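You operate a simulated robot arm through the tools that you are given. There is no shell and no other tool.

The job below is to be done with a simulated robot arm. You get a single attempt, and the scene is never put back.

TASK
Grip casting 95 in the vise, brush it clean, open the vise.
Fine: wind the vise in on it first, use the brown brush and put it back, wind the vise open after; the casting stays in it, the other stays dirty. Set down upright: brown brush. What is to be rubbed or washed off counts as gone when no trace of it is left.

Only the result counts: the job must be done as asked and must still hold three seconds after the hand-in. Knocking over, shifting, dropping, spilling or breaking anything else fails it.

THE ROBOT
A 7-joint arm with a two-finger parallel gripper, fixed in place. Base frame: the origin is at the foot of the arm, x ahead of it, y to its left, z up. Units: m, degrees, N and s.
With the tool pointing down near the work surface it reaches from about 0.36 to 0.86 m from the base axis. Its first joint turns from -166.0 to 166.0 degrees. Payload 3.43 kg.
Tool frame: the origin (TCP) lies between the finger pads and is the grasp point; the fingertips stand 0.034 m ahead of it; z points along the fingers, y is the line along which they close. Largest opening 0.128 m; finger width 0.024, thickness 0.012; the body of the gripper, 0.048 by 0.13 m, starts 0.096 m behind the TCP.
Orientation is told as [roll, pitch, yaw] about the base's x, y, z axes, in that order, counted from this pose: with the fingers straight down and closing along the base's y, the tool's x points along the base's -x, its y along +y and its z along -z.

THE INTERFACE
- The arm moves only by the tool jog_arm. Its argument "motion" is a list that holds one entry, the list of rows, each a list of 7 numbers: the shift along the tool's x, y, z in m, then the turn, a rotation vector about the tool's x, y, z in rad, then the opening, from 0 (shut) to 1 (fully open). In form: [[[dx, dy, dz, wx, wy, wz, gripper], ...]]. A call has 1 to 20 rows; each row shifts and turns the commanded pose from where the row before left it, along the tool's axes as they then stand. Rows are played at 5 a second. More than 0.05 m and 8.6 degrees between two rows, or a gripper value outside its range, and nothing of the call is played. Where a pose cannot be reached the arm comes as near as it can. A force on the tool above 40 N (or 10 N above the force at the start of the call, whichever is more), or a blocked arm, ends the call early, and 0.2 s more pass. Each finger travels about 0.153 m/s and halts on what it meets, pressing with about 32 N; the grip force reading is that of the motor and also rises with nothing between the fingers. The clock runs only during rows and for 0.2 s after the last one: add rows that do not move to give the fingers time. It gives the time, the measured TCP pose, the force on the tool (base axes), the opening and the grip force at its end, in the units of the frame above (readings bear some noise), with the torque about the TCP (base axes, N m) and any sound that the robot's microphone picked up.
- Cameras (640 x 400 px; columns grow to the right, rows downward): "scene" is fixed at [0.2162, -0.6483, 1.5945]; the picture's right is [0.35, 0.94, 0.00], its down [0.92, -0.34, -0.18] and it looks along [-0.16, 0.06, -0.98] (base axes); focal length 312 px, centre (320, 200). "wrist" rides on the gripper at [0.076, -0.011, -0.16] in the tool frame; the picture's right is [0.15, 0.99, 0.00], its down [-0.88, 0.13, -0.46] and it looks along [-0.45, 0.07, 0.89] (tool axes); focal length 234 px, centre (320, 200). There is no depth. A picture from a camera that has moved, and an enlarged one, comes with that camera's place and axes in the base frame and with its lens.
- grab_frame(camera): a new picture of that camera. No time passes.
- zoom(camera, box): a new picture of the part [left, top, right, bottom] of that camera's present view, enlarged. No time passes.
- sign_off(): hands the job in; it is judged then, once.

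Nothing tells you positions but the pictures and the camera data. Unless the task says otherwise, let go and move clear before handing in.

The tools are called after ">>>" as a command line: name --argument value ..., lists and objects as JSON in quotes. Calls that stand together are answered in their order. jog_arm: Moves the arm, as the interface text tells. Its arguments: {"type":"object","properties":{"motion":{"type":"array"}},"required":["motion"]} The other tools are called the same way: grab_frame (camera) takes a picture; zoom (camera, box) takes an enlarged picture of a part of a camera's view; sign_off () hands the job in.

At the start:

```text
time_s: 0.0
eef_pos: [0.0662, -0.5544, 1.096]
tcp_rot: [0.0, 0.0, -0.1]
force: [-1.0, 0.2, 0.1]
wrist_torque: [0.03, -0.03, -0.02]
width: 0.1279
grip_force: 0.1
```

scene: 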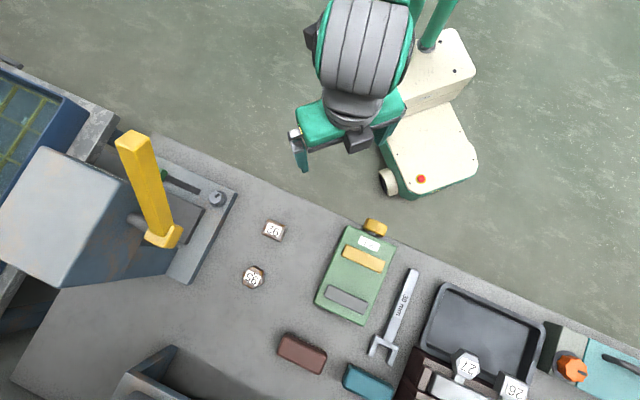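
wrist: 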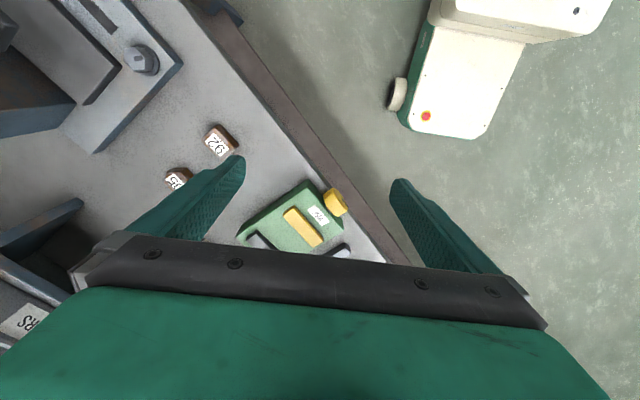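

I see a bench with two small castings (labelled 95 and 92 or so), a green tray, a brown block (brush?), a teal block, and a machine with a yellow lever. I'll take enlarged pictures first to identify the things.

>>> zoom --camera "scene" --box '[220, 190, 420, 315]'

>>> zoom --camera "scene" --box '[240, 275, 440, 400]'

>>> zoom --camera "scene" --box '[0, 100, 260, 262]'

>>> zoom --camera "scene" --box '[400, 260, 640, 400]'

>>> zoom --camera "scene" --box '[0, 260, 260, 400]'

```text
3.20 times, centred on (320, 252) of scene
camera zoom: at [0.2162, -0.6483, 1.5945], right [0.35, 0.94, 0.0], down [0.92, -0.34, -0.18], along [-0.16, 0.06, -0.98], focal length 1000 px, centre (320, 32)
```

zoom: 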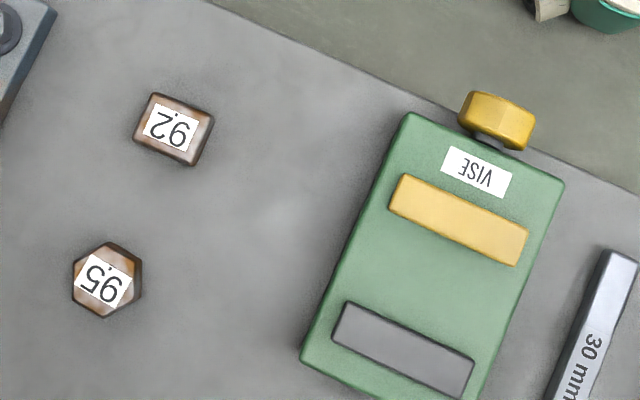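

```text
3.20 times, centred on (340, 338) of scene
camera zoom: at [0.2162, -0.6483, 1.5945], right [0.35, 0.94, 0.0], down [0.92, -0.34, -0.18], along [-0.16, 0.06, -0.98], focal length 1000 px, centre (256, -240)
```

zoom: 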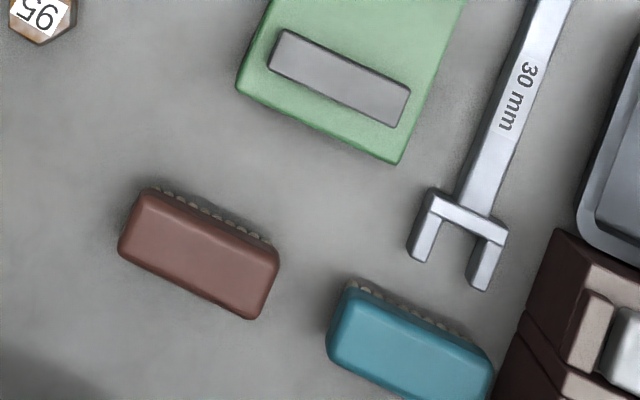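

```text
2.46 times, centred on (130, 181) of scene
camera zoom: at [0.2162, -0.6483, 1.5945], right [0.35, 0.94, 0.0], down [0.92, -0.34, -0.18], along [-0.16, 0.06, -0.98], focal length 769 px, centre (788, 247)
```

zoom: 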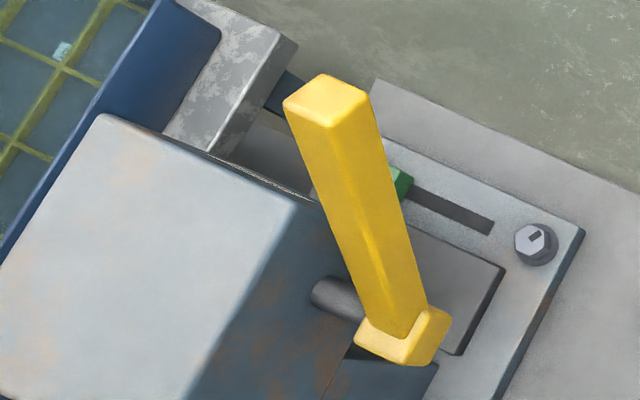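

```text
2.67 times, centred on (520, 330) of scene
camera zoom: at [0.2162, -0.6483, 1.5945], right [0.35, 0.94, 0.0], down [0.92, -0.34, -0.18], along [-0.16, 0.06, -0.98], focal length 833 px, centre (-213, -147)
```

zoom: 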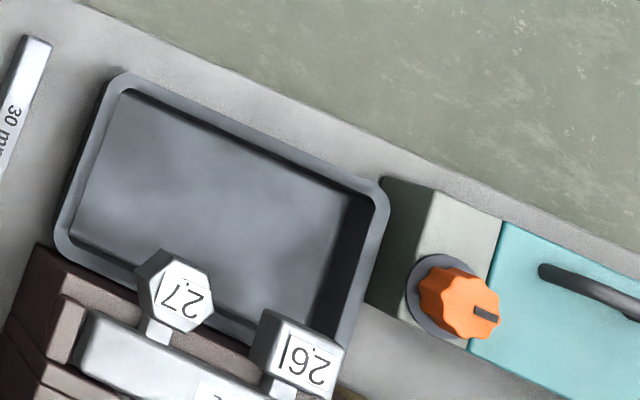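

```text
2.46 times, centred on (130, 330) of scene
camera zoom: at [0.2162, -0.6483, 1.5945], right [0.35, 0.94, 0.0], down [0.92, -0.34, -0.18], along [-0.16, 0.06, -0.98], focal length 769 px, centre (788, -120)
```

zoom: 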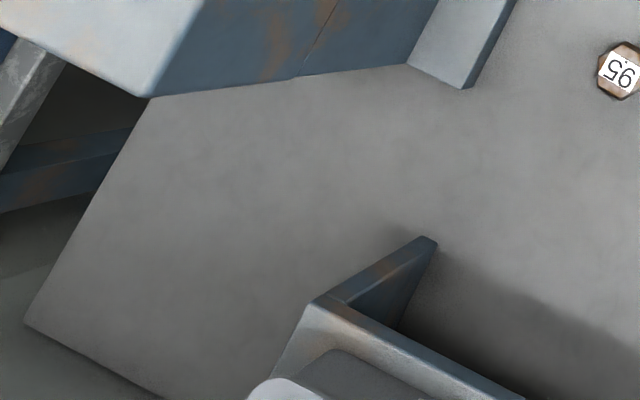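

The bench holds a vise (green base, yellow and grey jaws, yellow winding knob), castings 95 and 92, a brown brush and a teal brush. I'll look closer with the wrist camera and check the labels.

>>> zoom --camera "wrist" --box '[140, 110, 360, 260]'

>>> zoom --camera "scene" --box '[235, 210, 299, 250]'

>>> zoom --camera "scene" --box '[225, 255, 289, 295]'

>>> zoom --camera "scene" --box '[330, 205, 410, 255]'

```text
2.67 times, centred on (250, 185) of wrist
camera zoom: at [-0.0094, -0.5652, 1.2568], right [-0.15, 0.99, 0.0], down [0.88, 0.13, 0.46], along [0.45, 0.07, -0.89], focal length 624 px, centre (507, 240)
```

zoom: 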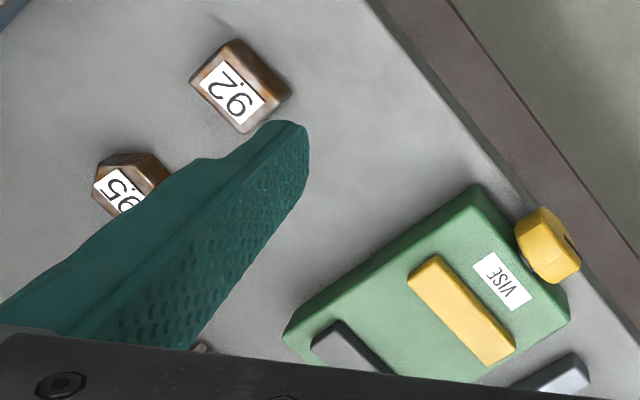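

```text
10.00 times, centred on (267, 230) of scene
camera zoom: at [0.2162, -0.6483, 1.5945], right [0.35, 0.94, 0.0], down [0.92, -0.34, -0.18], along [-0.16, 0.06, -0.98], focal length 3124 px, centre (850, -100)
```

zoom: 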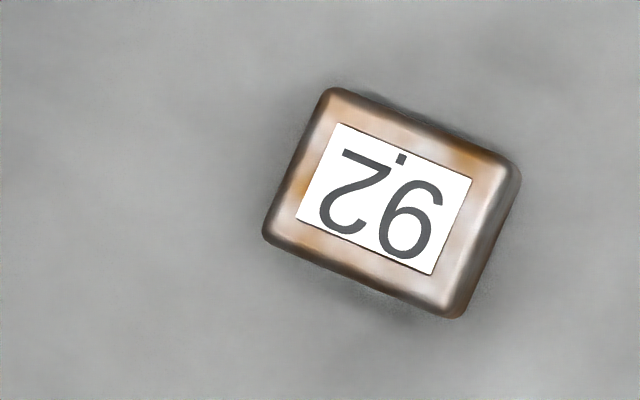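

```text
10.00 times, centred on (257, 275) of scene
camera zoom: at [0.2162, -0.6483, 1.5945], right [0.35, 0.94, 0.0], down [0.92, -0.34, -0.18], along [-0.16, 0.06, -0.98], focal length 3124 px, centre (950, -550)
```

zoom: 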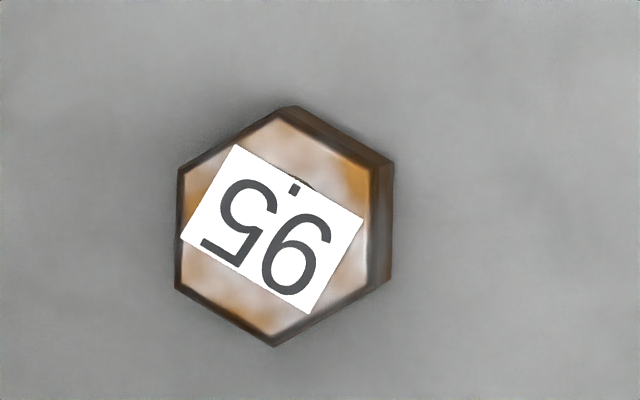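

```text
8.00 times, centred on (370, 230) of scene
camera zoom: at [0.2162, -0.6483, 1.5945], right [0.35, 0.94, 0.0], down [0.92, -0.34, -0.18], along [-0.16, 0.06, -0.98], focal length 2499 px, centre (-80, -40)
```

zoom: 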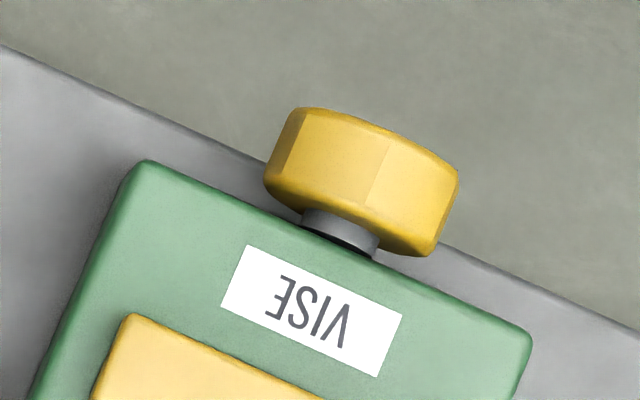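

Casting 95 is the hexagonal one, 92 the square one. I estimate the bench top at about z = 0.78, casting 95 near (0.21, -0.83), the vise near (0.29, -0.58), the brown brush near (0.41, -0.77). Next I move the arm for a closer view.

>>> jog_arm --motion '[[[-0.0335, -0.0115, 0.009, 0, 0, 0, 1], [-0.0335, -0.0115, 0.009, 0, 0, 0, 1], [-0.0335, -0.0115, 0.009, 0, 0, 0, 1], [-0.0335, -0.0115, 0.009, 0, 0, 0, 1], [0, 0, 0, 0, 0, 0, 1]]]'

>>> grab_frame --camera "wrist"

>>> grab_frame --camera "scene"

```text
time_s: 1.2
eef_pos: [0.2005, -0.6009, 1.061]
tcp_rot: [0.0, 0.0, -0.1]
force: [0.2, 0.5, 0.1]
wrist_torque: [-0.02, 0.01, 0.03]
width: 0.1281
grip_force: 0.0
```

```text
taken
camera wrist: at [0.1245, -0.6116, 1.2212], right [-0.14, 0.99, 0.0], down [0.88, 0.13, 0.46], along [0.45, 0.07, -0.89], focal length 234 px, centre (320, 200)
```

wrist: 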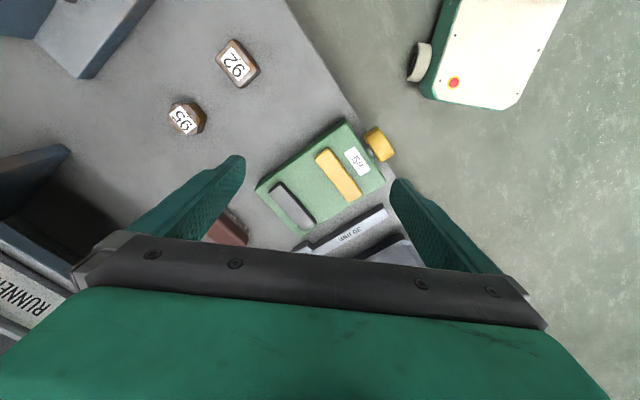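

```text
taken
```

scene: 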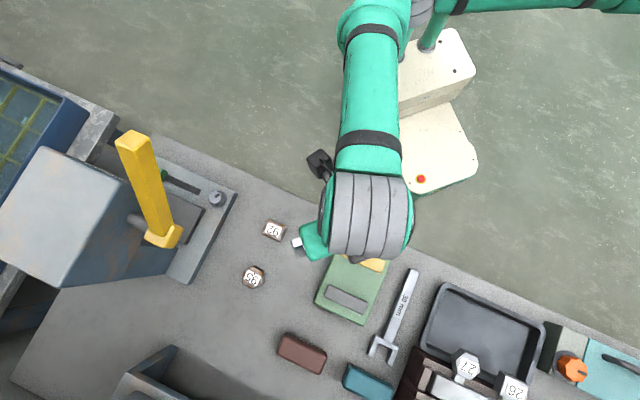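

The arm is over the bench and the wrist camera sees the vise, castings and spanner well. I zoom in on each to measure.

>>> zoom --camera "wrist" --box '[240, 110, 400, 210]'

>>> zoom --camera "wrist" --box '[150, 30, 278, 110]'

>>> zoom --camera "wrist" --box '[140, 80, 236, 140]'

>>> zoom --camera "scene" --box '[270, 320, 398, 400]'

```text
4.00 times, centred on (320, 160) of wrist
camera zoom: at [0.1245, -0.6116, 1.2212], right [-0.14, 0.99, 0.0], down [0.88, 0.13, 0.46], along [0.45, 0.07, -0.89], focal length 937 px, centre (320, 360)
```

zoom: 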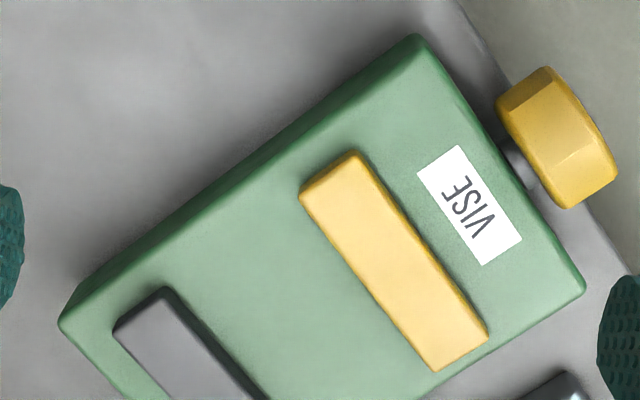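

```text
5.00 times, centred on (214, 70) of wrist
camera zoom: at [0.1245, -0.6116, 1.2212], right [-0.14, 0.99, 0.0], down [0.88, 0.13, 0.46], along [0.45, 0.07, -0.89], focal length 1171 px, centre (850, 850)
```

zoom: 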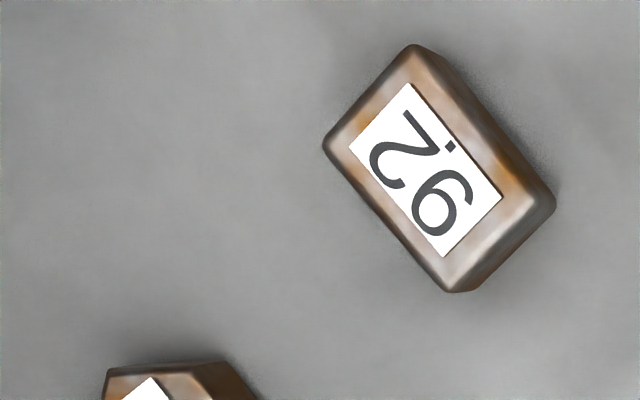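

```text
6.67 times, centred on (188, 110) of wrist
camera zoom: at [0.1245, -0.6116, 1.2212], right [-0.14, 0.99, 0.0], down [0.88, 0.13, 0.46], along [0.45, 0.07, -0.89], focal length 1561 px, centre (1200, 800)
```

zoom: 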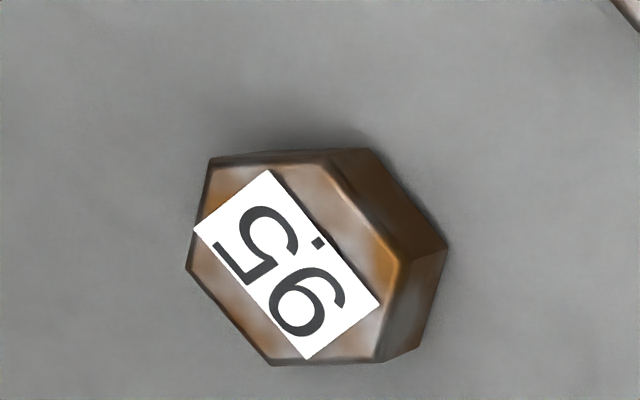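

```text
5.00 times, centred on (334, 360) of scene
camera zoom: at [0.2162, -0.6483, 1.5945], right [0.35, 0.94, 0.0], down [0.92, -0.34, -0.18], along [-0.16, 0.06, -0.98], focal length 1562 px, centre (250, -600)
```

zoom: 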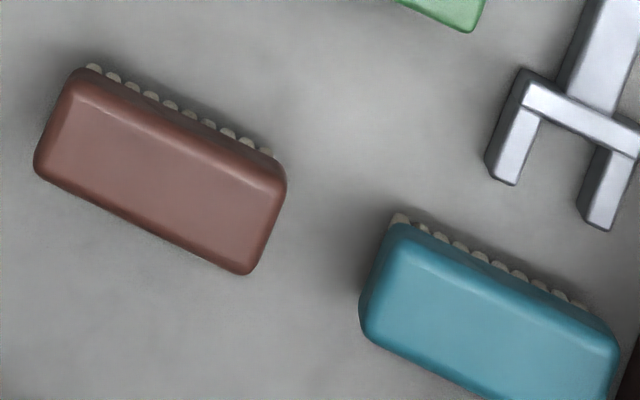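

Triangulated, casting 95's top centre is about (0.210, -0.817, 0.831), and the vise axis lies at about -45° with the jaws' tops near z = 0.857. I turn the gripper about -18.7° so it closes across a pair of hex flats, then move above the casting.

>>> jog_arm --motion '[[[0, 0, 0, 0, 0, 0.1087, 1], [0, 0, 0, 0, 0, 0.1087, 1], [0, 0, 0, 0, 0, 0.1087, 1], [-0.01566, -0.0403, 0.024, 0, 0, 0, 1], [-0.01566, -0.0403, 0.024, 0, 0, 0, 1], [-0.01566, -0.0403, 0.024, 0, 0, 0, 1], [-0.01566, -0.0403, 0.024, 0, 0, 0, 1], [-0.01566, -0.0403, 0.024, 0, 0, 0, 1], [0, 0, 0, 0, 0, 0, 1]]]'

>>> grab_frame --camera "wrist"

>>> grab_frame --camera "scene"

```text
time_s: 3.2
eef_pos: [0.2073, -0.8087, 0.9414]
tcp_rot: [0.1, 0.0, -18.7]
force: [-0.4, -0.4, -0.4]
wrist_torque: [-0.05, -0.06, -0.02]
width: 0.1277
grip_force: 0.0
out of reach, approached as far as the arm can: row 8
```

```text
taken
camera wrist: at [0.133, -0.7954, 1.1009], right [0.18, 0.98, 0.0], down [0.88, -0.16, 0.46], along [0.45, -0.08, -0.89], focal length 234 px, centre (320, 200)
```

wrist: 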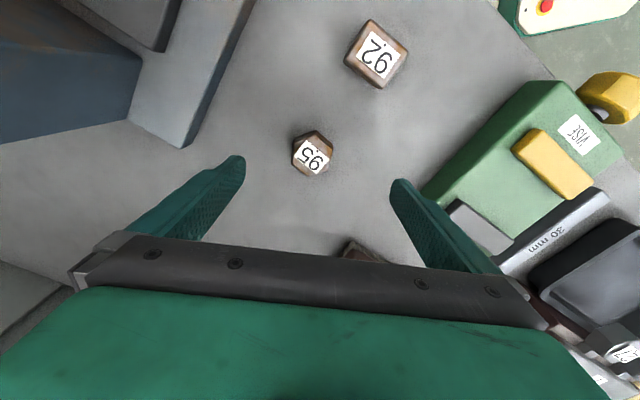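

```text
taken
```

scene: 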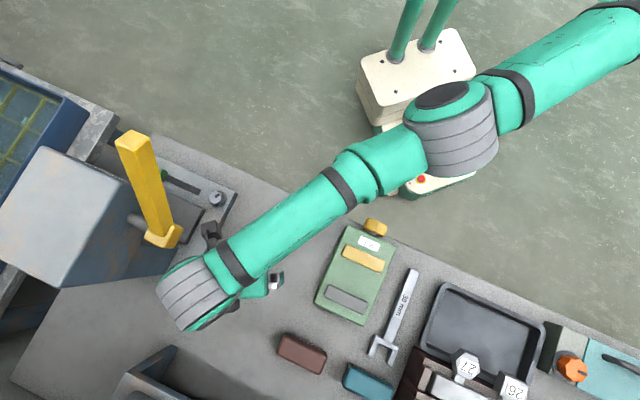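

The casting lies between the fingers in view, though the last bit of reach at this height was short. I zoom to check the alignment.

>>> zoom --camera "wrist" --box '[256, 110, 384, 190]'

>>> zoom --camera "wrist" --box '[400, 60, 640, 210]'

```text
5.00 times, centred on (320, 150) of wrist
camera zoom: at [0.133, -0.7954, 1.1009], right [0.18, 0.98, 0.0], down [0.88, -0.16, 0.46], along [0.45, -0.08, -0.89], focal length 1171 px, centre (320, 450)
```

zoom: 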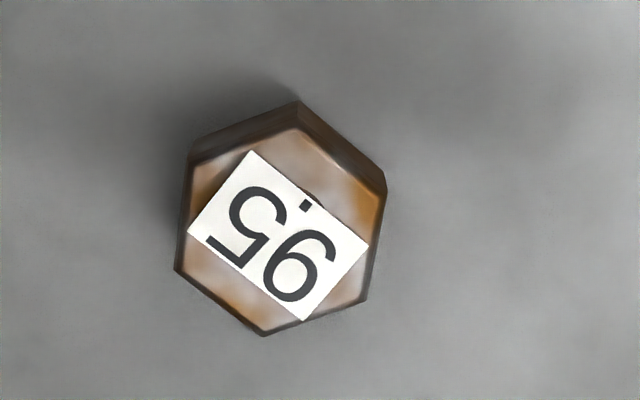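

```text
2.67 times, centred on (520, 135) of wrist
camera zoom: at [0.133, -0.7954, 1.1009], right [0.18, 0.98, 0.0], down [0.88, -0.16, 0.46], along [0.45, -0.08, -0.89], focal length 624 px, centre (-213, 373)
```

zoom: 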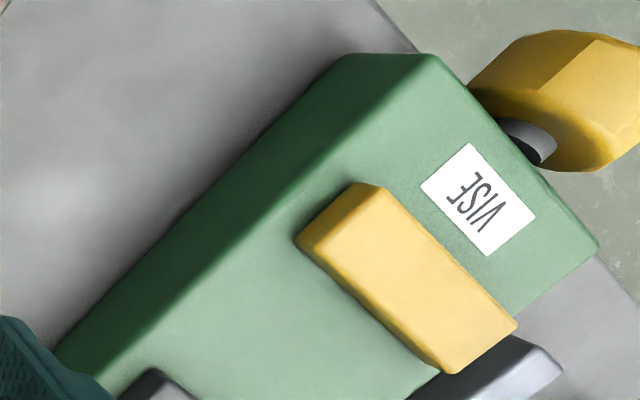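

The casting's centre is confirmed at about (0.2095, -0.818) with flats about 1° off from the gripper. I lower 5 cm and check whether reach is regained.

>>> jog_arm --motion '[[[0, 0, 0.025, 0, 0, 0.01, 1], [0, 0, 0.025, 0, 0, 0.01, 1], [0, 0, 0, 0, 0, 0, 1], [0, 0, 0, 0, 0, 0, 1]]]'

```text
time_s: 4.2
eef_pos: [0.2086, -0.8036, 0.8913]
tcp_rot: [0.0, 0.0, -19.8]
force: [1.3, -0.7, -0.2]
wrist_torque: [0.01, 0.05, -0.02]
width: 0.1278
grip_force: 0.1
out of reach, approached as far as the arm can: row 2
```

At this height the vertical tool falls short of the casting (limit ~0.83 m, casting at 0.844 m). I'll lift a bit, turn the gripper to yaw -80° so that it closes along the other (tangential) pair of flats, and then lean the tool outward about 10° to gain reach.

>>> jog_arm --motion '[[[0.012, -0.02, -0.03, 0, 0, 0, 1], [0.012, 0.04, -0.03, 0, 0, 0, 1], [0, 0, 0, 0, 0, 0.1313, 1], [0, 0, 0, 0, 0, 0.1313, 1], [0, 0, 0, 0, 0, 0.1313, 1], [0, 0, 0, 0, 0, 0.1313, 1], [0, 0, 0, 0, 0, 0.1313, 1], [0, 0, 0, 0, 0, 0.1313, 1], [0, 0, 0, 0, 0, 0.1313, 1], [0, 0, 0, 0, 0, 0.1313, 1], [0, 0, 0, 0, 0, 0, 1]]]'

>>> grab_frame --camera "wrist"

>>> grab_frame --camera "scene"

```text
refused: row 2 steps farther than a row can; nothing moved
```

```text
taken
camera wrist: at [0.1335, -0.7899, 1.0514], right [0.2, 0.98, 0.0], down [0.87, -0.18, 0.46], along [0.45, -0.09, -0.89], focal length 234 px, centre (320, 200)
```

wrist: 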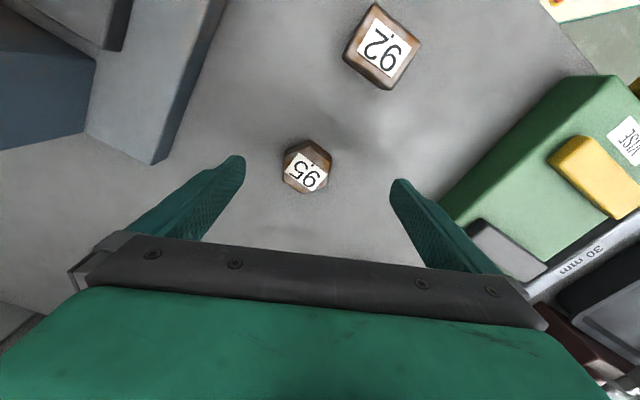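

```text
taken
```

scene: 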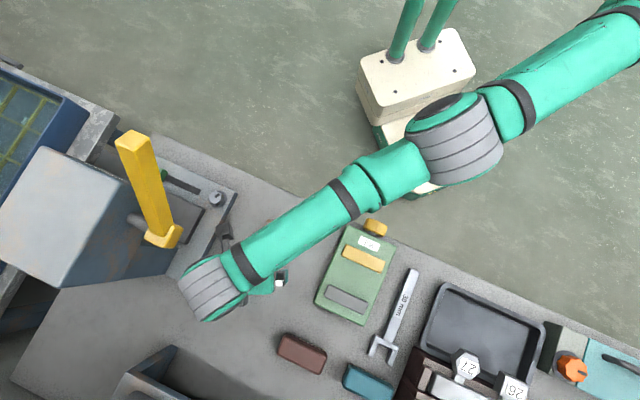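

The refused move changed nothing. I redo it with smaller steps.

>>> jog_arm --motion '[[[0.0085, 0.0125, -0.03, 0, 0, 0, 1], [0.0085, 0.0125, -0.03, 0, 0, 0, 1], [0, 0, 0, 0, 0, 0.1313, 1], [0, 0, 0, 0, 0, 0.1313, 1], [0, 0, 0, 0, 0, 0.1313, 1], [0, 0, 0, 0, 0, 0.1313, 1], [0, 0, 0, 0, 0, 0.1313, 1], [0, 0, 0, 0, 0, 0.1313, 1], [0, 0, 0, 0, 0, 0.1313, 1], [0, 0, 0, 0, 0, 0.1313, 1], [0, 0, 0, 0, 0, 0, 1]]]'

>>> grab_frame --camera "wrist"

>>> grab_frame --camera "scene"

```text
time_s: 6.6
eef_pos: [0.2013, -0.7739, 0.9517]
tcp_rot: [0.0, 0.0, -80.1]
force: [0.0, 0.2, 0.1]
wrist_torque: [0.02, -0.01, -0.01]
width: 0.1281
grip_force: 0.0
```

```text
taken
camera wrist: at [0.1767, -0.7026, 1.1117], right [0.95, 0.31, 0.0], down [0.28, -0.85, 0.46], along [0.14, -0.43, -0.89], focal length 234 px, centre (320, 200)
```

wrist: 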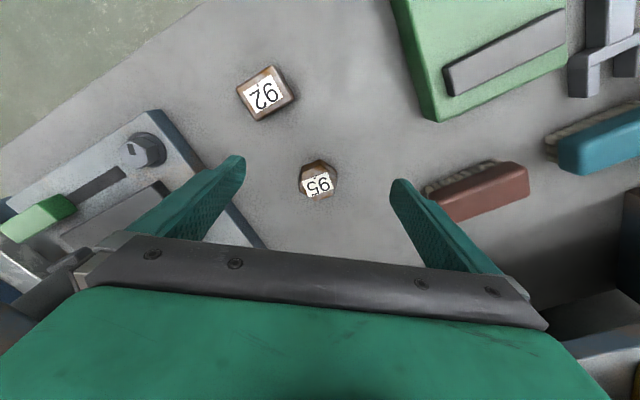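

```text
taken
```

scene: 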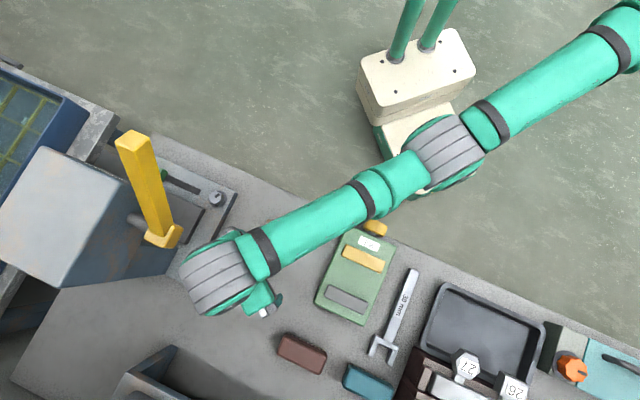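

Good view now: the brown brush stands bristles-down, the casting is ahead of the fingers. I zoom on the brush, vise and casting to measure heights.

>>> zoom --camera "wrist" --box '[256, 130, 384, 210]'

>>> zoom --camera "wrist" --box '[400, 120, 560, 220]'

>>> zoom --camera "wrist" --box '[380, 0, 572, 120]'

```text
5.00 times, centred on (320, 170) of wrist
camera zoom: at [0.1767, -0.7026, 1.1117], right [0.95, 0.31, 0.0], down [0.28, -0.85, 0.46], along [0.14, -0.43, -0.89], focal length 1171 px, centre (320, 350)
```

zoom: 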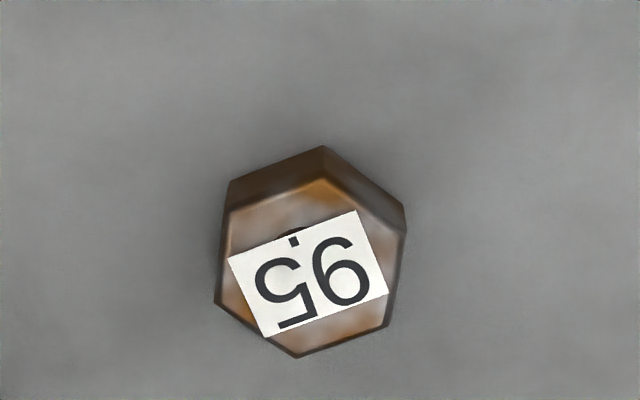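

```text
4.00 times, centred on (480, 170) of wrist
camera zoom: at [0.1767, -0.7026, 1.1117], right [0.95, 0.31, 0.0], down [0.28, -0.85, 0.46], along [0.14, -0.43, -0.89], focal length 937 px, centre (-320, 320)
```

zoom: 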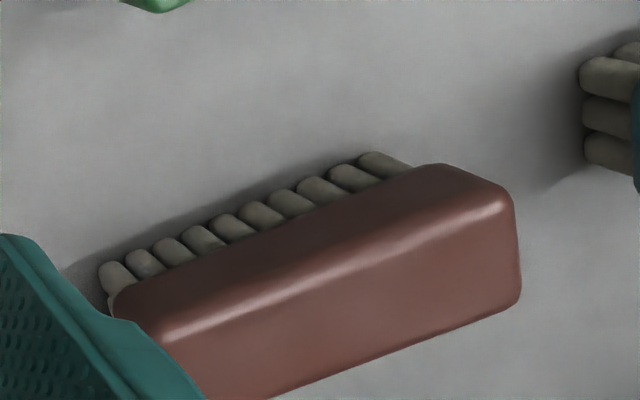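

```text
3.33 times, centred on (476, 60) of wrist
camera zoom: at [0.1767, -0.7026, 1.1117], right [0.95, 0.31, 0.0], down [0.28, -0.85, 0.46], along [0.14, -0.43, -0.89], focal length 781 px, centre (-200, 667)
```

zoom: 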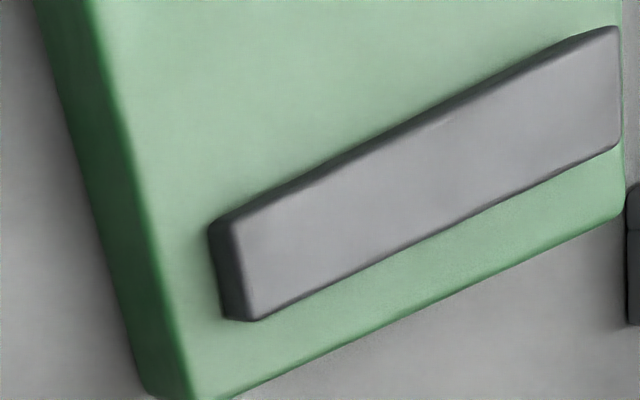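

The casting's centre is at about (0.210, -0.8175). I lean the tool 10° outward and hover above it at z = 0.90 to verify reach.

>>> jog_arm --motion '[[[0, 0, 0, 0, -0.0873, 0, 1], [0, 0, 0, 0, -0.0873, 0, 1], [-0.01545, 0.0005, 0.029, 0, 0, 0, 1], [-0.01545, 0.0005, 0.029, 0, 0, 0, 1], [0, 0, 0, 0, 0, 0, 1]]]'

>>> grab_frame --camera "wrist"

```text
time_s: 7.8
eef_pos: [0.2079, -0.8154, 0.9]
tcp_rot: [0.0, -10.0, -80.1]
force: [-0.4, 0.8, 0.1]
wrist_torque: [-0.02, -0.02, -0.02]
width: 0.1281
grip_force: 0.1
```

```text
taken
camera wrist: at [0.1799, -0.7165, 1.0437], right [0.95, 0.31, -0.03], down [0.26, -0.75, 0.6], along [0.17, -0.58, -0.8], focal length 234 px, centre (320, 200)
```

wrist: 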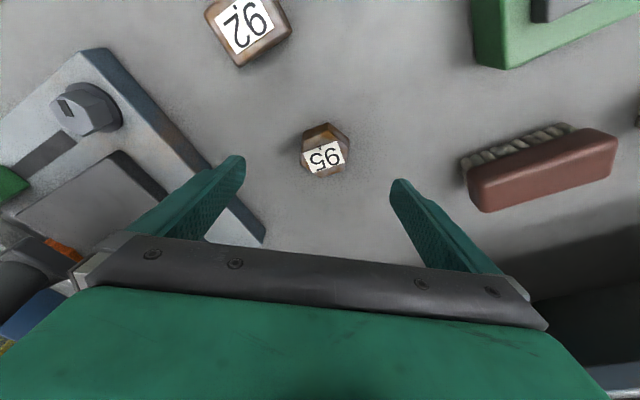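

Reach is fine with the lean. I go down to z = 0.843 with the fingers open around the casting.

>>> jog_arm --motion '[[[0.00383, 0.0007, 0.0186, 0, 0, 0, 1], [0.00383, 0.0007, 0.0186, 0, 0, 0, 1], [0.00383, 0.0007, 0.0186, 0, 0, 0, 1], [0, 0, 0, 0, 0, 0, 1]]]'

>>> grab_frame --camera "wrist"

```text
time_s: 8.8
eef_pos: [0.2117, -0.812, 0.8411]
tcp_rot: [0.0, -10.0, -80.1]
force: [0.2, 0.4, -0.4]
wrist_torque: [0.01, 0.04, -0.01]
width: 0.1282
grip_force: 0.1
```

```text
taken
camera wrist: at [0.1824, -0.7144, 0.9868], right [0.95, 0.31, -0.03], down [0.27, -0.75, 0.6], along [0.17, -0.58, -0.8], focal length 234 px, centre (320, 200)
```

wrist: 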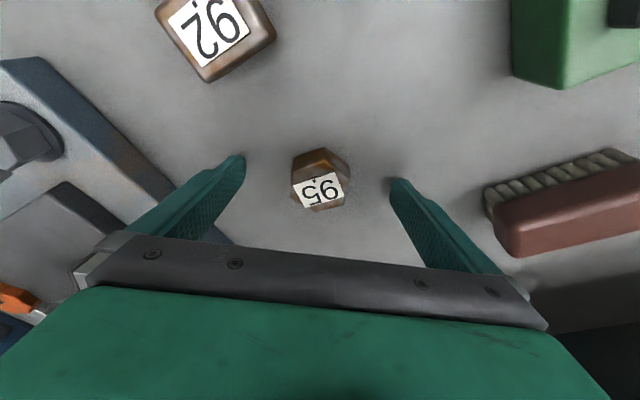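

The casting sits between the fingertips. I close the gripper on it.

>>> jog_arm --motion '[[[0, 0, 0, 0, 0, 0, 0.6], [0, 0, 0, 0, 0, 0, 0.45], [0, 0, 0, 0, 0, 0, 0.3], [0, 0, 0, 0, 0, 0, 0.2], [0, 0, 0, 0, 0, 0, 0.2], [0, 0, 0, 0, 0, 0, 0.2]]]'

>>> grab_frame --camera "wrist"

```text
time_s: 10.2
eef_pos: [0.211, -0.8123, 0.8428]
tcp_rot: [0.0, -9.9, -80.0]
force: [-1.8, -1.3, 0.9]
wrist_torque: [0.22, -0.07, 0.03]
width: 0.0477
grip_force: 31.5
```

```text
taken
camera wrist: at [0.1824, -0.7146, 0.9871], right [0.95, 0.31, -0.03], down [0.26, -0.75, 0.6], along [0.17, -0.58, -0.8], focal length 234 px, centre (320, 200)
```

wrist: 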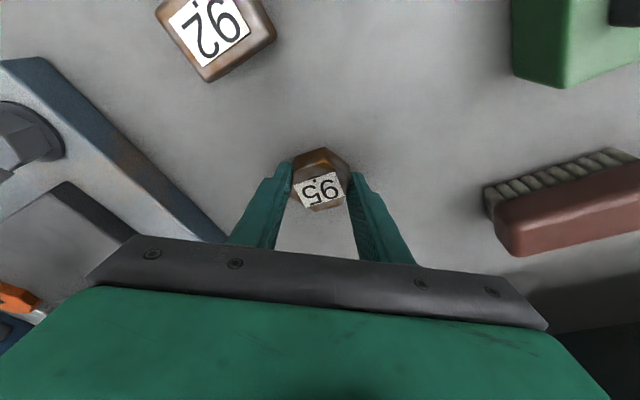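

Gripped at width 0.0477 m (across flats). I zoom in to record how the casting sits in the fingers before lifting.

>>> zoom --camera "wrist" --box '[256, 130, 384, 210]'

>>> jog_arm --motion '[[[-0.00347, 0, -0.0197, 0, 0, 0, 0.2], [-0.00347, 0, -0.0197, 0, 0, 0, 0.2], [-0.00347, 0, -0.0197, 0, 0, 0, 0.2], [0, 0, 0, 0, 0, 0, 0.2]]]'

>>> grab_frame --camera "wrist"

>>> zoom --camera "wrist" --box '[256, 130, 384, 210]'

```text
5.00 times, centred on (320, 170) of wrist
camera zoom: at [0.1824, -0.7146, 0.9871], right [0.95, 0.31, -0.03], down [0.26, -0.75, 0.6], along [0.17, -0.58, -0.8], focal length 1171 px, centre (320, 350)
```

zoom: 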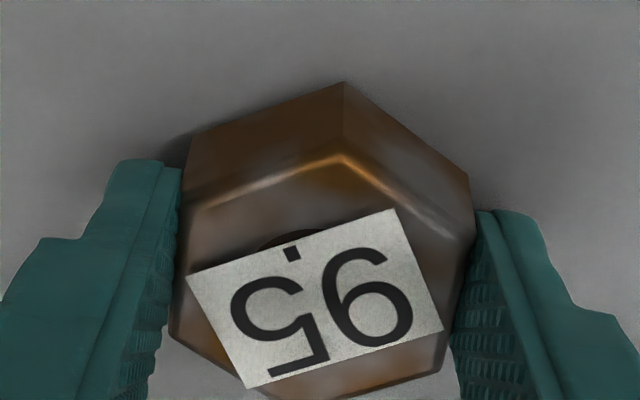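

```text
time_s: 11.2
eef_pos: [0.2094, -0.8139, 0.903]
tcp_rot: [0.0, -9.9, -80.1]
force: [0.3, -0.2, 0.7]
wrist_torque: [-0.06, 0.0, 0.04]
width: 0.0256
grip_force: 0.0
```

```text
taken
camera wrist: at [0.1806, -0.7154, 1.048], right [0.95, 0.31, -0.03], down [0.26, -0.75, 0.6], along [0.17, -0.58, -0.8], focal length 234 px, centre (320, 200)
```

wrist: 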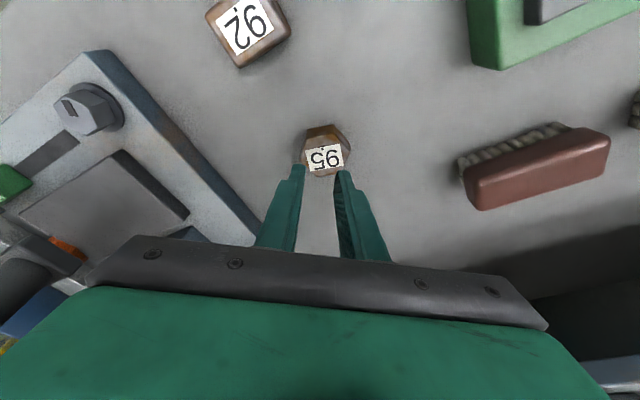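

```text
5.00 times, centred on (320, 170) of wrist
camera zoom: at [0.1806, -0.7154, 1.048], right [0.95, 0.31, -0.03], down [0.26, -0.75, 0.6], along [0.17, -0.58, -0.8], focal length 1171 px, centre (320, 350)
```

zoom: 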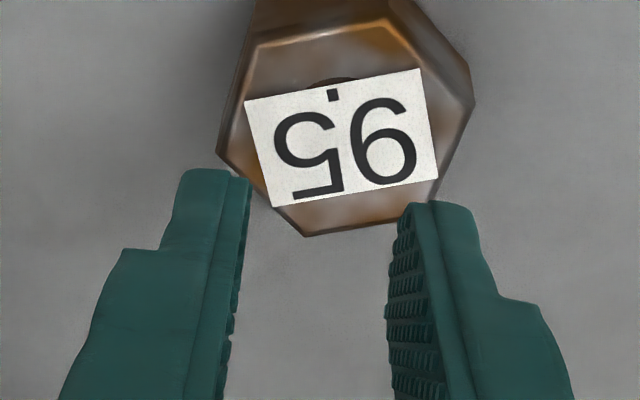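

The casting slipped out of the fingers as I lifted and still stands on the bench, perhaps shifted a little. I look closer before trying again.

>>> zoom --camera "wrist" --box '[288, 115, 368, 165]'

>>> zoom --camera "wrist" --box '[240, 110, 400, 210]'

>>> zoom --camera "scene" --box '[210, 250, 306, 310]'

```text
8.00 times, centred on (328, 140) of wrist
camera zoom: at [0.1806, -0.7154, 1.048], right [0.95, 0.31, -0.03], down [0.26, -0.75, 0.6], along [0.17, -0.58, -0.8], focal length 1873 px, centre (256, 680)
```

zoom: 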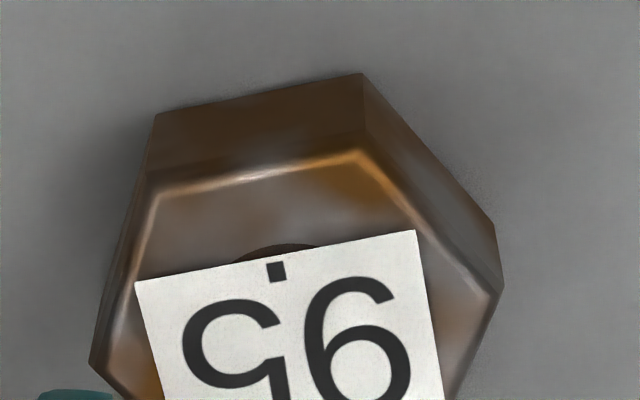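

```text
4.00 times, centred on (320, 160) of wrist
camera zoom: at [0.1806, -0.7154, 1.048], right [0.95, 0.31, -0.03], down [0.26, -0.75, 0.6], along [0.17, -0.58, -0.8], focal length 937 px, centre (320, 360)
```

zoom: 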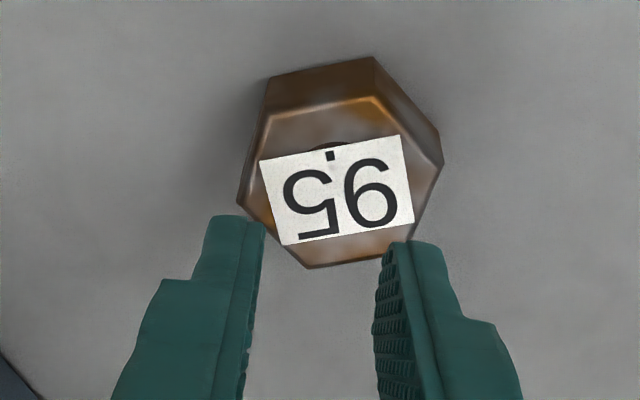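

```text
6.67 times, centred on (258, 280) of scene
camera zoom: at [0.2162, -0.6483, 1.5945], right [0.35, 0.94, 0.0], down [0.92, -0.34, -0.18], along [-0.16, 0.06, -0.98], focal length 2083 px, centre (733, -333)
```

zoom: 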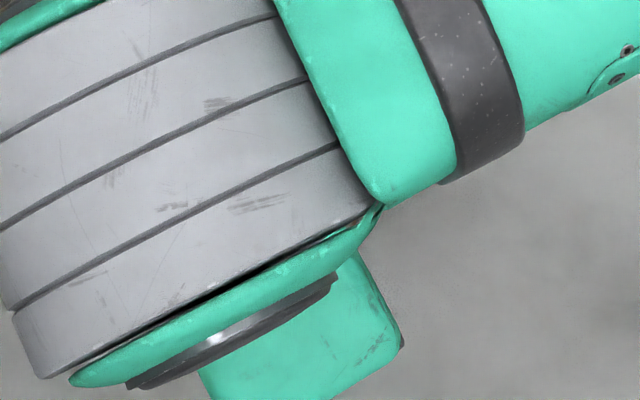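

The hex turned by about 11° and its centre is now near (0.2135, -0.8175); it slid out sideways. I'll open, re-align the yaw to about -91°, and look again before a lower, firmer grip.

>>> jog_arm --motion '[[[0, 0, 0, 0, 0, 0, 0.75], [0, 0.0021, 0, 0.0165, 0, 0.0946, 0.75], [0, 0.0021, 0, 0.0165, 0, 0.0946, 0.75], [0, 0, 0, 0, 0, 0, 0.75]]]'

>>> grab_frame --camera "wrist"

>>> zoom --camera "wrist" --box '[256, 110, 384, 190]'

```text
time_s: 12.2
eef_pos: [0.2139, -0.8133, 0.9036]
tcp_rot: [0.0, -9.9, -91.0]
force: [-0.4, 0.2, 0.8]
wrist_torque: [-0.02, -0.02, 0.05]
width: 0.0962
grip_force: 0.1
```

```text
taken
camera wrist: at [0.2049, -0.711, 1.0476], right [0.99, 0.12, -0.03], down [0.11, -0.79, 0.6], along [0.06, -0.6, -0.8], focal length 234 px, centre (320, 200)
```

wrist: 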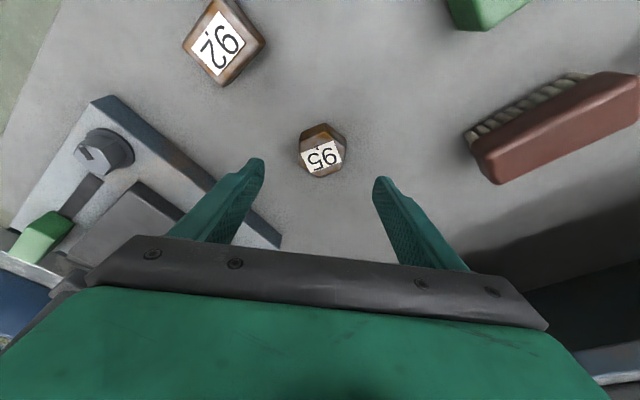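

```text
5.00 times, centred on (320, 150) of wrist
camera zoom: at [0.2049, -0.711, 1.0476], right [0.99, 0.12, -0.03], down [0.11, -0.79, 0.6], along [0.06, -0.6, -0.8], focal length 1171 px, centre (320, 450)
```

zoom: 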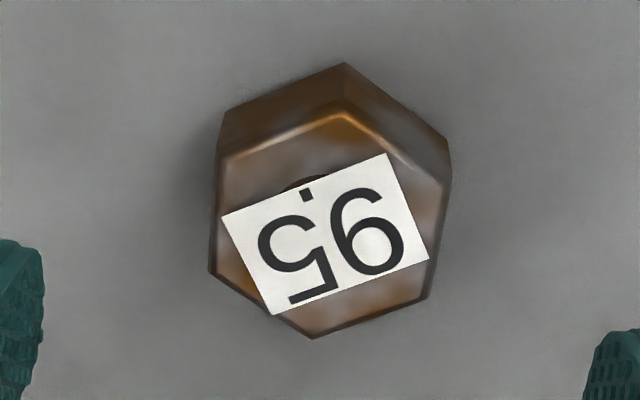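

Casting 95 is centred at about (0.2145, -0.818), its flats now square to the fingers. I descend lower this time (z ≈ 0.8385), close fully, and do a small slow test lift.

>>> jog_arm --motion '[[[0.0025, 0.00015, 0.01605, 0, 0, 0, 0.75], [0.0025, 0.00015, 0.01605, 0, 0, 0, 0.75], [0.0025, 0.00015, 0.01605, 0, 0, 0, 0.75], [0.0025, 0.00015, 0.01605, 0, 0, 0, 0.75], [0, 0, 0, 0, 0, 0, 0.75]]]'

>>> zoom --camera "wrist" --box '[240, 120, 400, 220]'

```text
time_s: 13.4
eef_pos: [0.2139, -0.8142, 0.8386]
tcp_rot: [0.0, -10.1, -91.2]
force: [0.0, 0.0, -0.1]
wrist_torque: [-0.04, -0.02, 0.0]
width: 0.0958
grip_force: 0.1
```

```text
4.00 times, centred on (320, 170) of wrist
camera zoom: at [0.205, -0.7121, 0.9826], right [0.99, 0.13, -0.03], down [0.12, -0.79, 0.6], along [0.06, -0.6, -0.8], focal length 937 px, centre (320, 320)
```

zoom: 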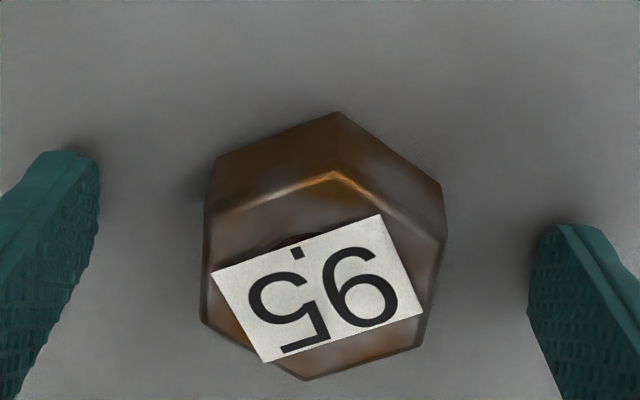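

No bench contact yet; the fingers straddle the casting. I close gradually to the full force and test-lift slowly by 4 mm.

>>> jog_arm --motion '[[[0.0003, 0, 0.0015, 0, 0, 0, 0.6], [0, 0, 0, 0, 0, 0, 0.45], [0, 0, 0, 0, 0, 0, 0.38], [0, 0, 0, 0, 0, 0, 0.3], [0, 0, 0, 0, 0, 0, 0.15], [0, 0, 0, 0, 0, 0, 0.0], [0, 0, 0, 0, 0, 0, 0.0], [0, 0, 0, 0, 0, 0, 0.0], [-0.00017, 0, -0.00098, 0, 0, 0, 0.0], [-0.00017, 0, -0.00098, 0, 0, 0, 0.0], [-0.00017, 0, -0.00098, 0, 0, 0, 0.0], [-0.00017, 0, -0.00098, 0, 0, 0, 0.0], [0, 0, 0, 0, 0, 0, 0.0]]]'

>>> zoom --camera "wrist" --box '[240, 120, 400, 220]'

```text
time_s: 16.2
eef_pos: [0.2147, -0.8137, 0.841]
tcp_rot: [0.0, -10.1, -91.1]
force: [0.1, 0.2, -0.8]
wrist_torque: [0.0, 0.02, -0.01]
width: 0.0476
grip_force: 31.9
```

```text
4.00 times, centred on (320, 170) of wrist
camera zoom: at [0.2053, -0.7119, 0.9854], right [0.99, 0.13, -0.03], down [0.12, -0.79, 0.6], along [0.06, -0.6, -0.8], focal length 937 px, centre (320, 320)
```

zoom: 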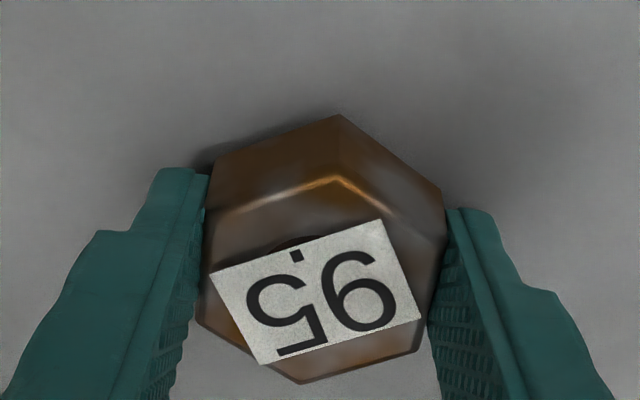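

The casting seems to have come up with the fingers. I lift another 12 mm slowly and compare.

>>> jog_arm --motion '[[[-0.00035, 0, -0.00197, 0, 0, 0, 0.0], [-0.00035, 0, -0.00197, 0, 0, 0, 0.0], [-0.00035, 0, -0.00197, 0, 0, 0, 0.0], [-0.00035, 0, -0.00197, 0, 0, 0, 0.0], [-0.00035, 0, -0.00197, 0, 0, 0, 0.0], [-0.00035, 0, -0.00197, 0, 0, 0, 0.0], [0, 0, 0, 0, 0, 0, 0.0]]]'

>>> zoom --camera "wrist" --box '[240, 120, 400, 220]'

```text
time_s: 17.8
eef_pos: [0.2153, -0.8142, 0.853]
tcp_rot: [0.1, -10.0, -91.0]
force: [0.3, 0.0, -0.5]
wrist_torque: [0.0, 0.0, -0.01]
width: 0.0475
grip_force: 32.2
```

```text
4.00 times, centred on (320, 170) of wrist
camera zoom: at [0.2057, -0.7114, 0.9976], right [0.99, 0.13, -0.02], down [0.12, -0.79, 0.6], along [0.06, -0.6, -0.8], focal length 937 px, centre (320, 320)
```

zoom: 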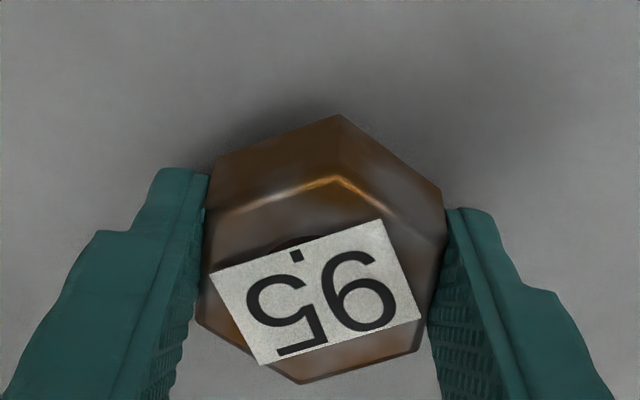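

The casting is held now. I lift it to z ≈ 0.95 and turn to yaw -75° so that its flats will face the vise jaws, then travel toward the vise.

>>> jog_arm --motion '[[[-0.0012, 0, -0.007, 0, 0, 0, 0.0], [-0.0022, 0, -0.0126, 0, 0, 0, 0.0], [-0.0026, 0, -0.0148, 0, 0, 0, 0.0], [-0.0026, 0, -0.0148, 0, 0, 0, 0.0], [-0.0026, 0, -0.0148, 0, 0, 0, 0.0], [-0.0026, 0, -0.0148, 0, 0, 0, 0.0], [-0.0026, 0, -0.0148, 0, 0, 0, 0.0], [0, 0, 0, -0.012, 0, -0.0687, 0.0], [0, 0, 0, -0.012, 0, -0.0687, 0.0], [0, 0, 0, -0.012, 0, -0.0687, 0.0], [0, 0, 0, -0.012, 0, -0.0687, 0.0], [0, 0, 0, 0, 0, 0, 0.0]]]'

>>> grab_frame --camera "wrist"

```text
time_s: 20.4
eef_pos: [0.2156, -0.8131, 0.9485]
tcp_rot: [-0.1, -10.0, -74.9]
force: [-0.2, -0.7, -0.8]
wrist_torque: [0.0, -0.01, 0.0]
width: 0.0477
grip_force: 32.0
```

```text
taken
camera wrist: at [0.1775, -0.7179, 1.0923], right [0.92, 0.4, -0.03], down [0.33, -0.73, 0.6], along [0.22, -0.56, -0.8], focal length 234 px, centre (320, 200)
```

wrist: 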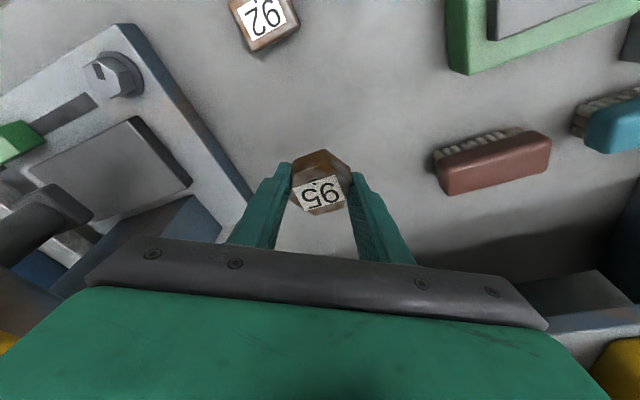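

The casting is firmly held with yaw -75°. I now carry it to above the vise.

>>> jog_arm --motion '[[[0.012, 0.0083, -0.0021, 0, 0, 0, 0.0], [0.0243, 0.0167, -0.00424, 0, 0, 0, 0.0], [0.0243, 0.0167, -0.00424, 0, 0, 0, 0.0], [0.0243, 0.0167, -0.00424, 0, 0, 0, 0.0], [0.0243, 0.0167, -0.00424, 0, 0, 0, 0.0], [0.0243, 0.0167, -0.00424, 0, 0, 0, 0.0], [0.0243, 0.0167, -0.00424, 0, 0, 0, 0.0], [0.0243, 0.0167, -0.00424, 0, 0, 0, 0.0], [0.012, 0.0083, -0.0021, 0, 0, 0, 0.0], [0, 0, 0, 0, 0, 0, 0.0]]]'

>>> grab_frame --camera "wrist"

>>> grab_frame --camera "scene"

```text
time_s: 22.6
eef_pos: [0.2941, -0.588, 0.9461]
tcp_rot: [0.0, -9.9, -75.1]
force: [-0.4, 0.5, -0.8]
wrist_torque: [0.06, -0.01, 0.03]
width: 0.0475
grip_force: 32.1
```

```text
taken
camera wrist: at [0.2563, -0.4927, 1.0921], right [0.92, 0.39, -0.03], down [0.33, -0.73, 0.6], along [0.22, -0.56, -0.8], focal length 234 px, centre (320, 200)
```

wrist: 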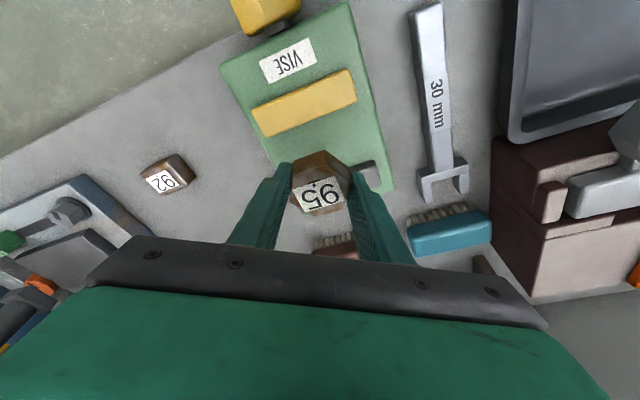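

```text
taken
```

scene: 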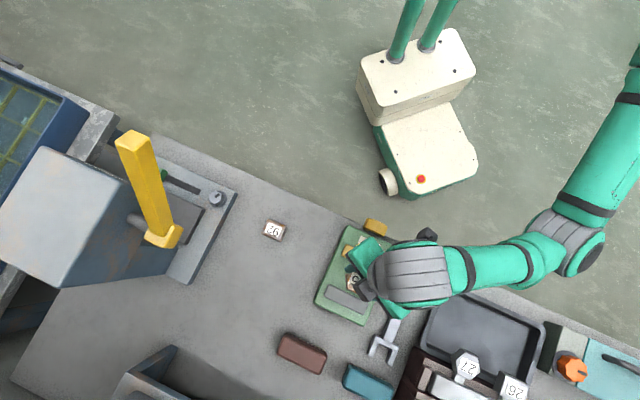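

The casting hangs above the vise. I zoom in to measure the jaws relative to it.

>>> zoom --camera "wrist" --box '[210, 0, 402, 120]'

>>> zoom --camera "wrist" --box '[240, 100, 400, 200]'

>>> zoom --camera "scene" --box '[300, 205, 428, 335]'

```text
3.33 times, centred on (306, 60) of wrist
camera zoom: at [0.2563, -0.4927, 1.0921], right [0.92, 0.39, -0.03], down [0.33, -0.73, 0.6], along [0.22, -0.56, -0.8], focal length 781 px, centre (367, 667)
```

zoom: 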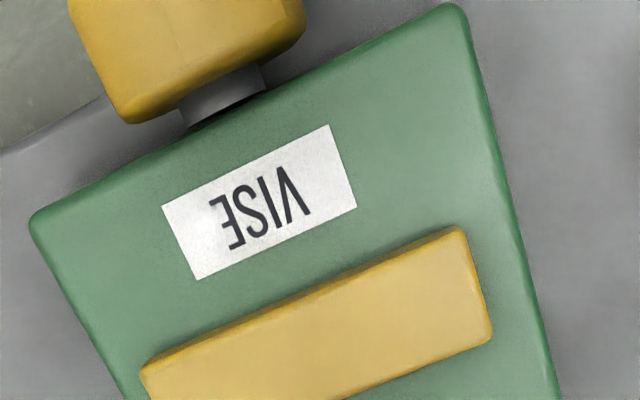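

```text
4.00 times, centred on (320, 150) of wrist
camera zoom: at [0.2563, -0.4927, 1.0921], right [0.92, 0.39, -0.03], down [0.33, -0.73, 0.6], along [0.22, -0.56, -0.8], focal length 937 px, centre (320, 400)
```

zoom: 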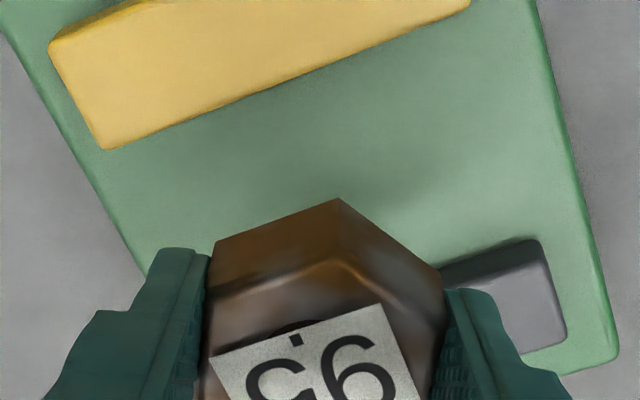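

```text
3.08 times, centred on (364, 270) of scene
camera zoom: at [0.2162, -0.6483, 1.5945], right [0.35, 0.94, 0.0], down [0.92, -0.34, -0.18], along [-0.16, 0.06, -0.98], focal length 961 px, centre (185, -15)
```

zoom: 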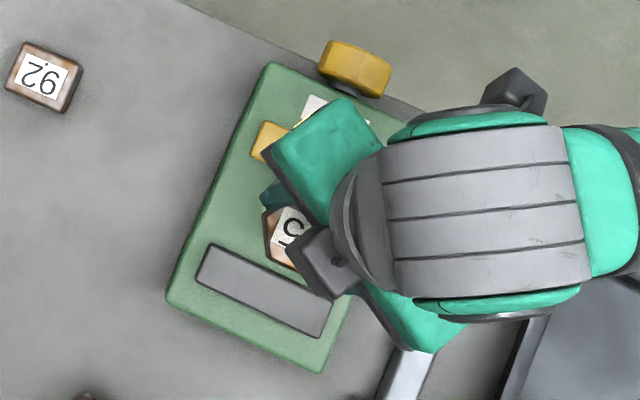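

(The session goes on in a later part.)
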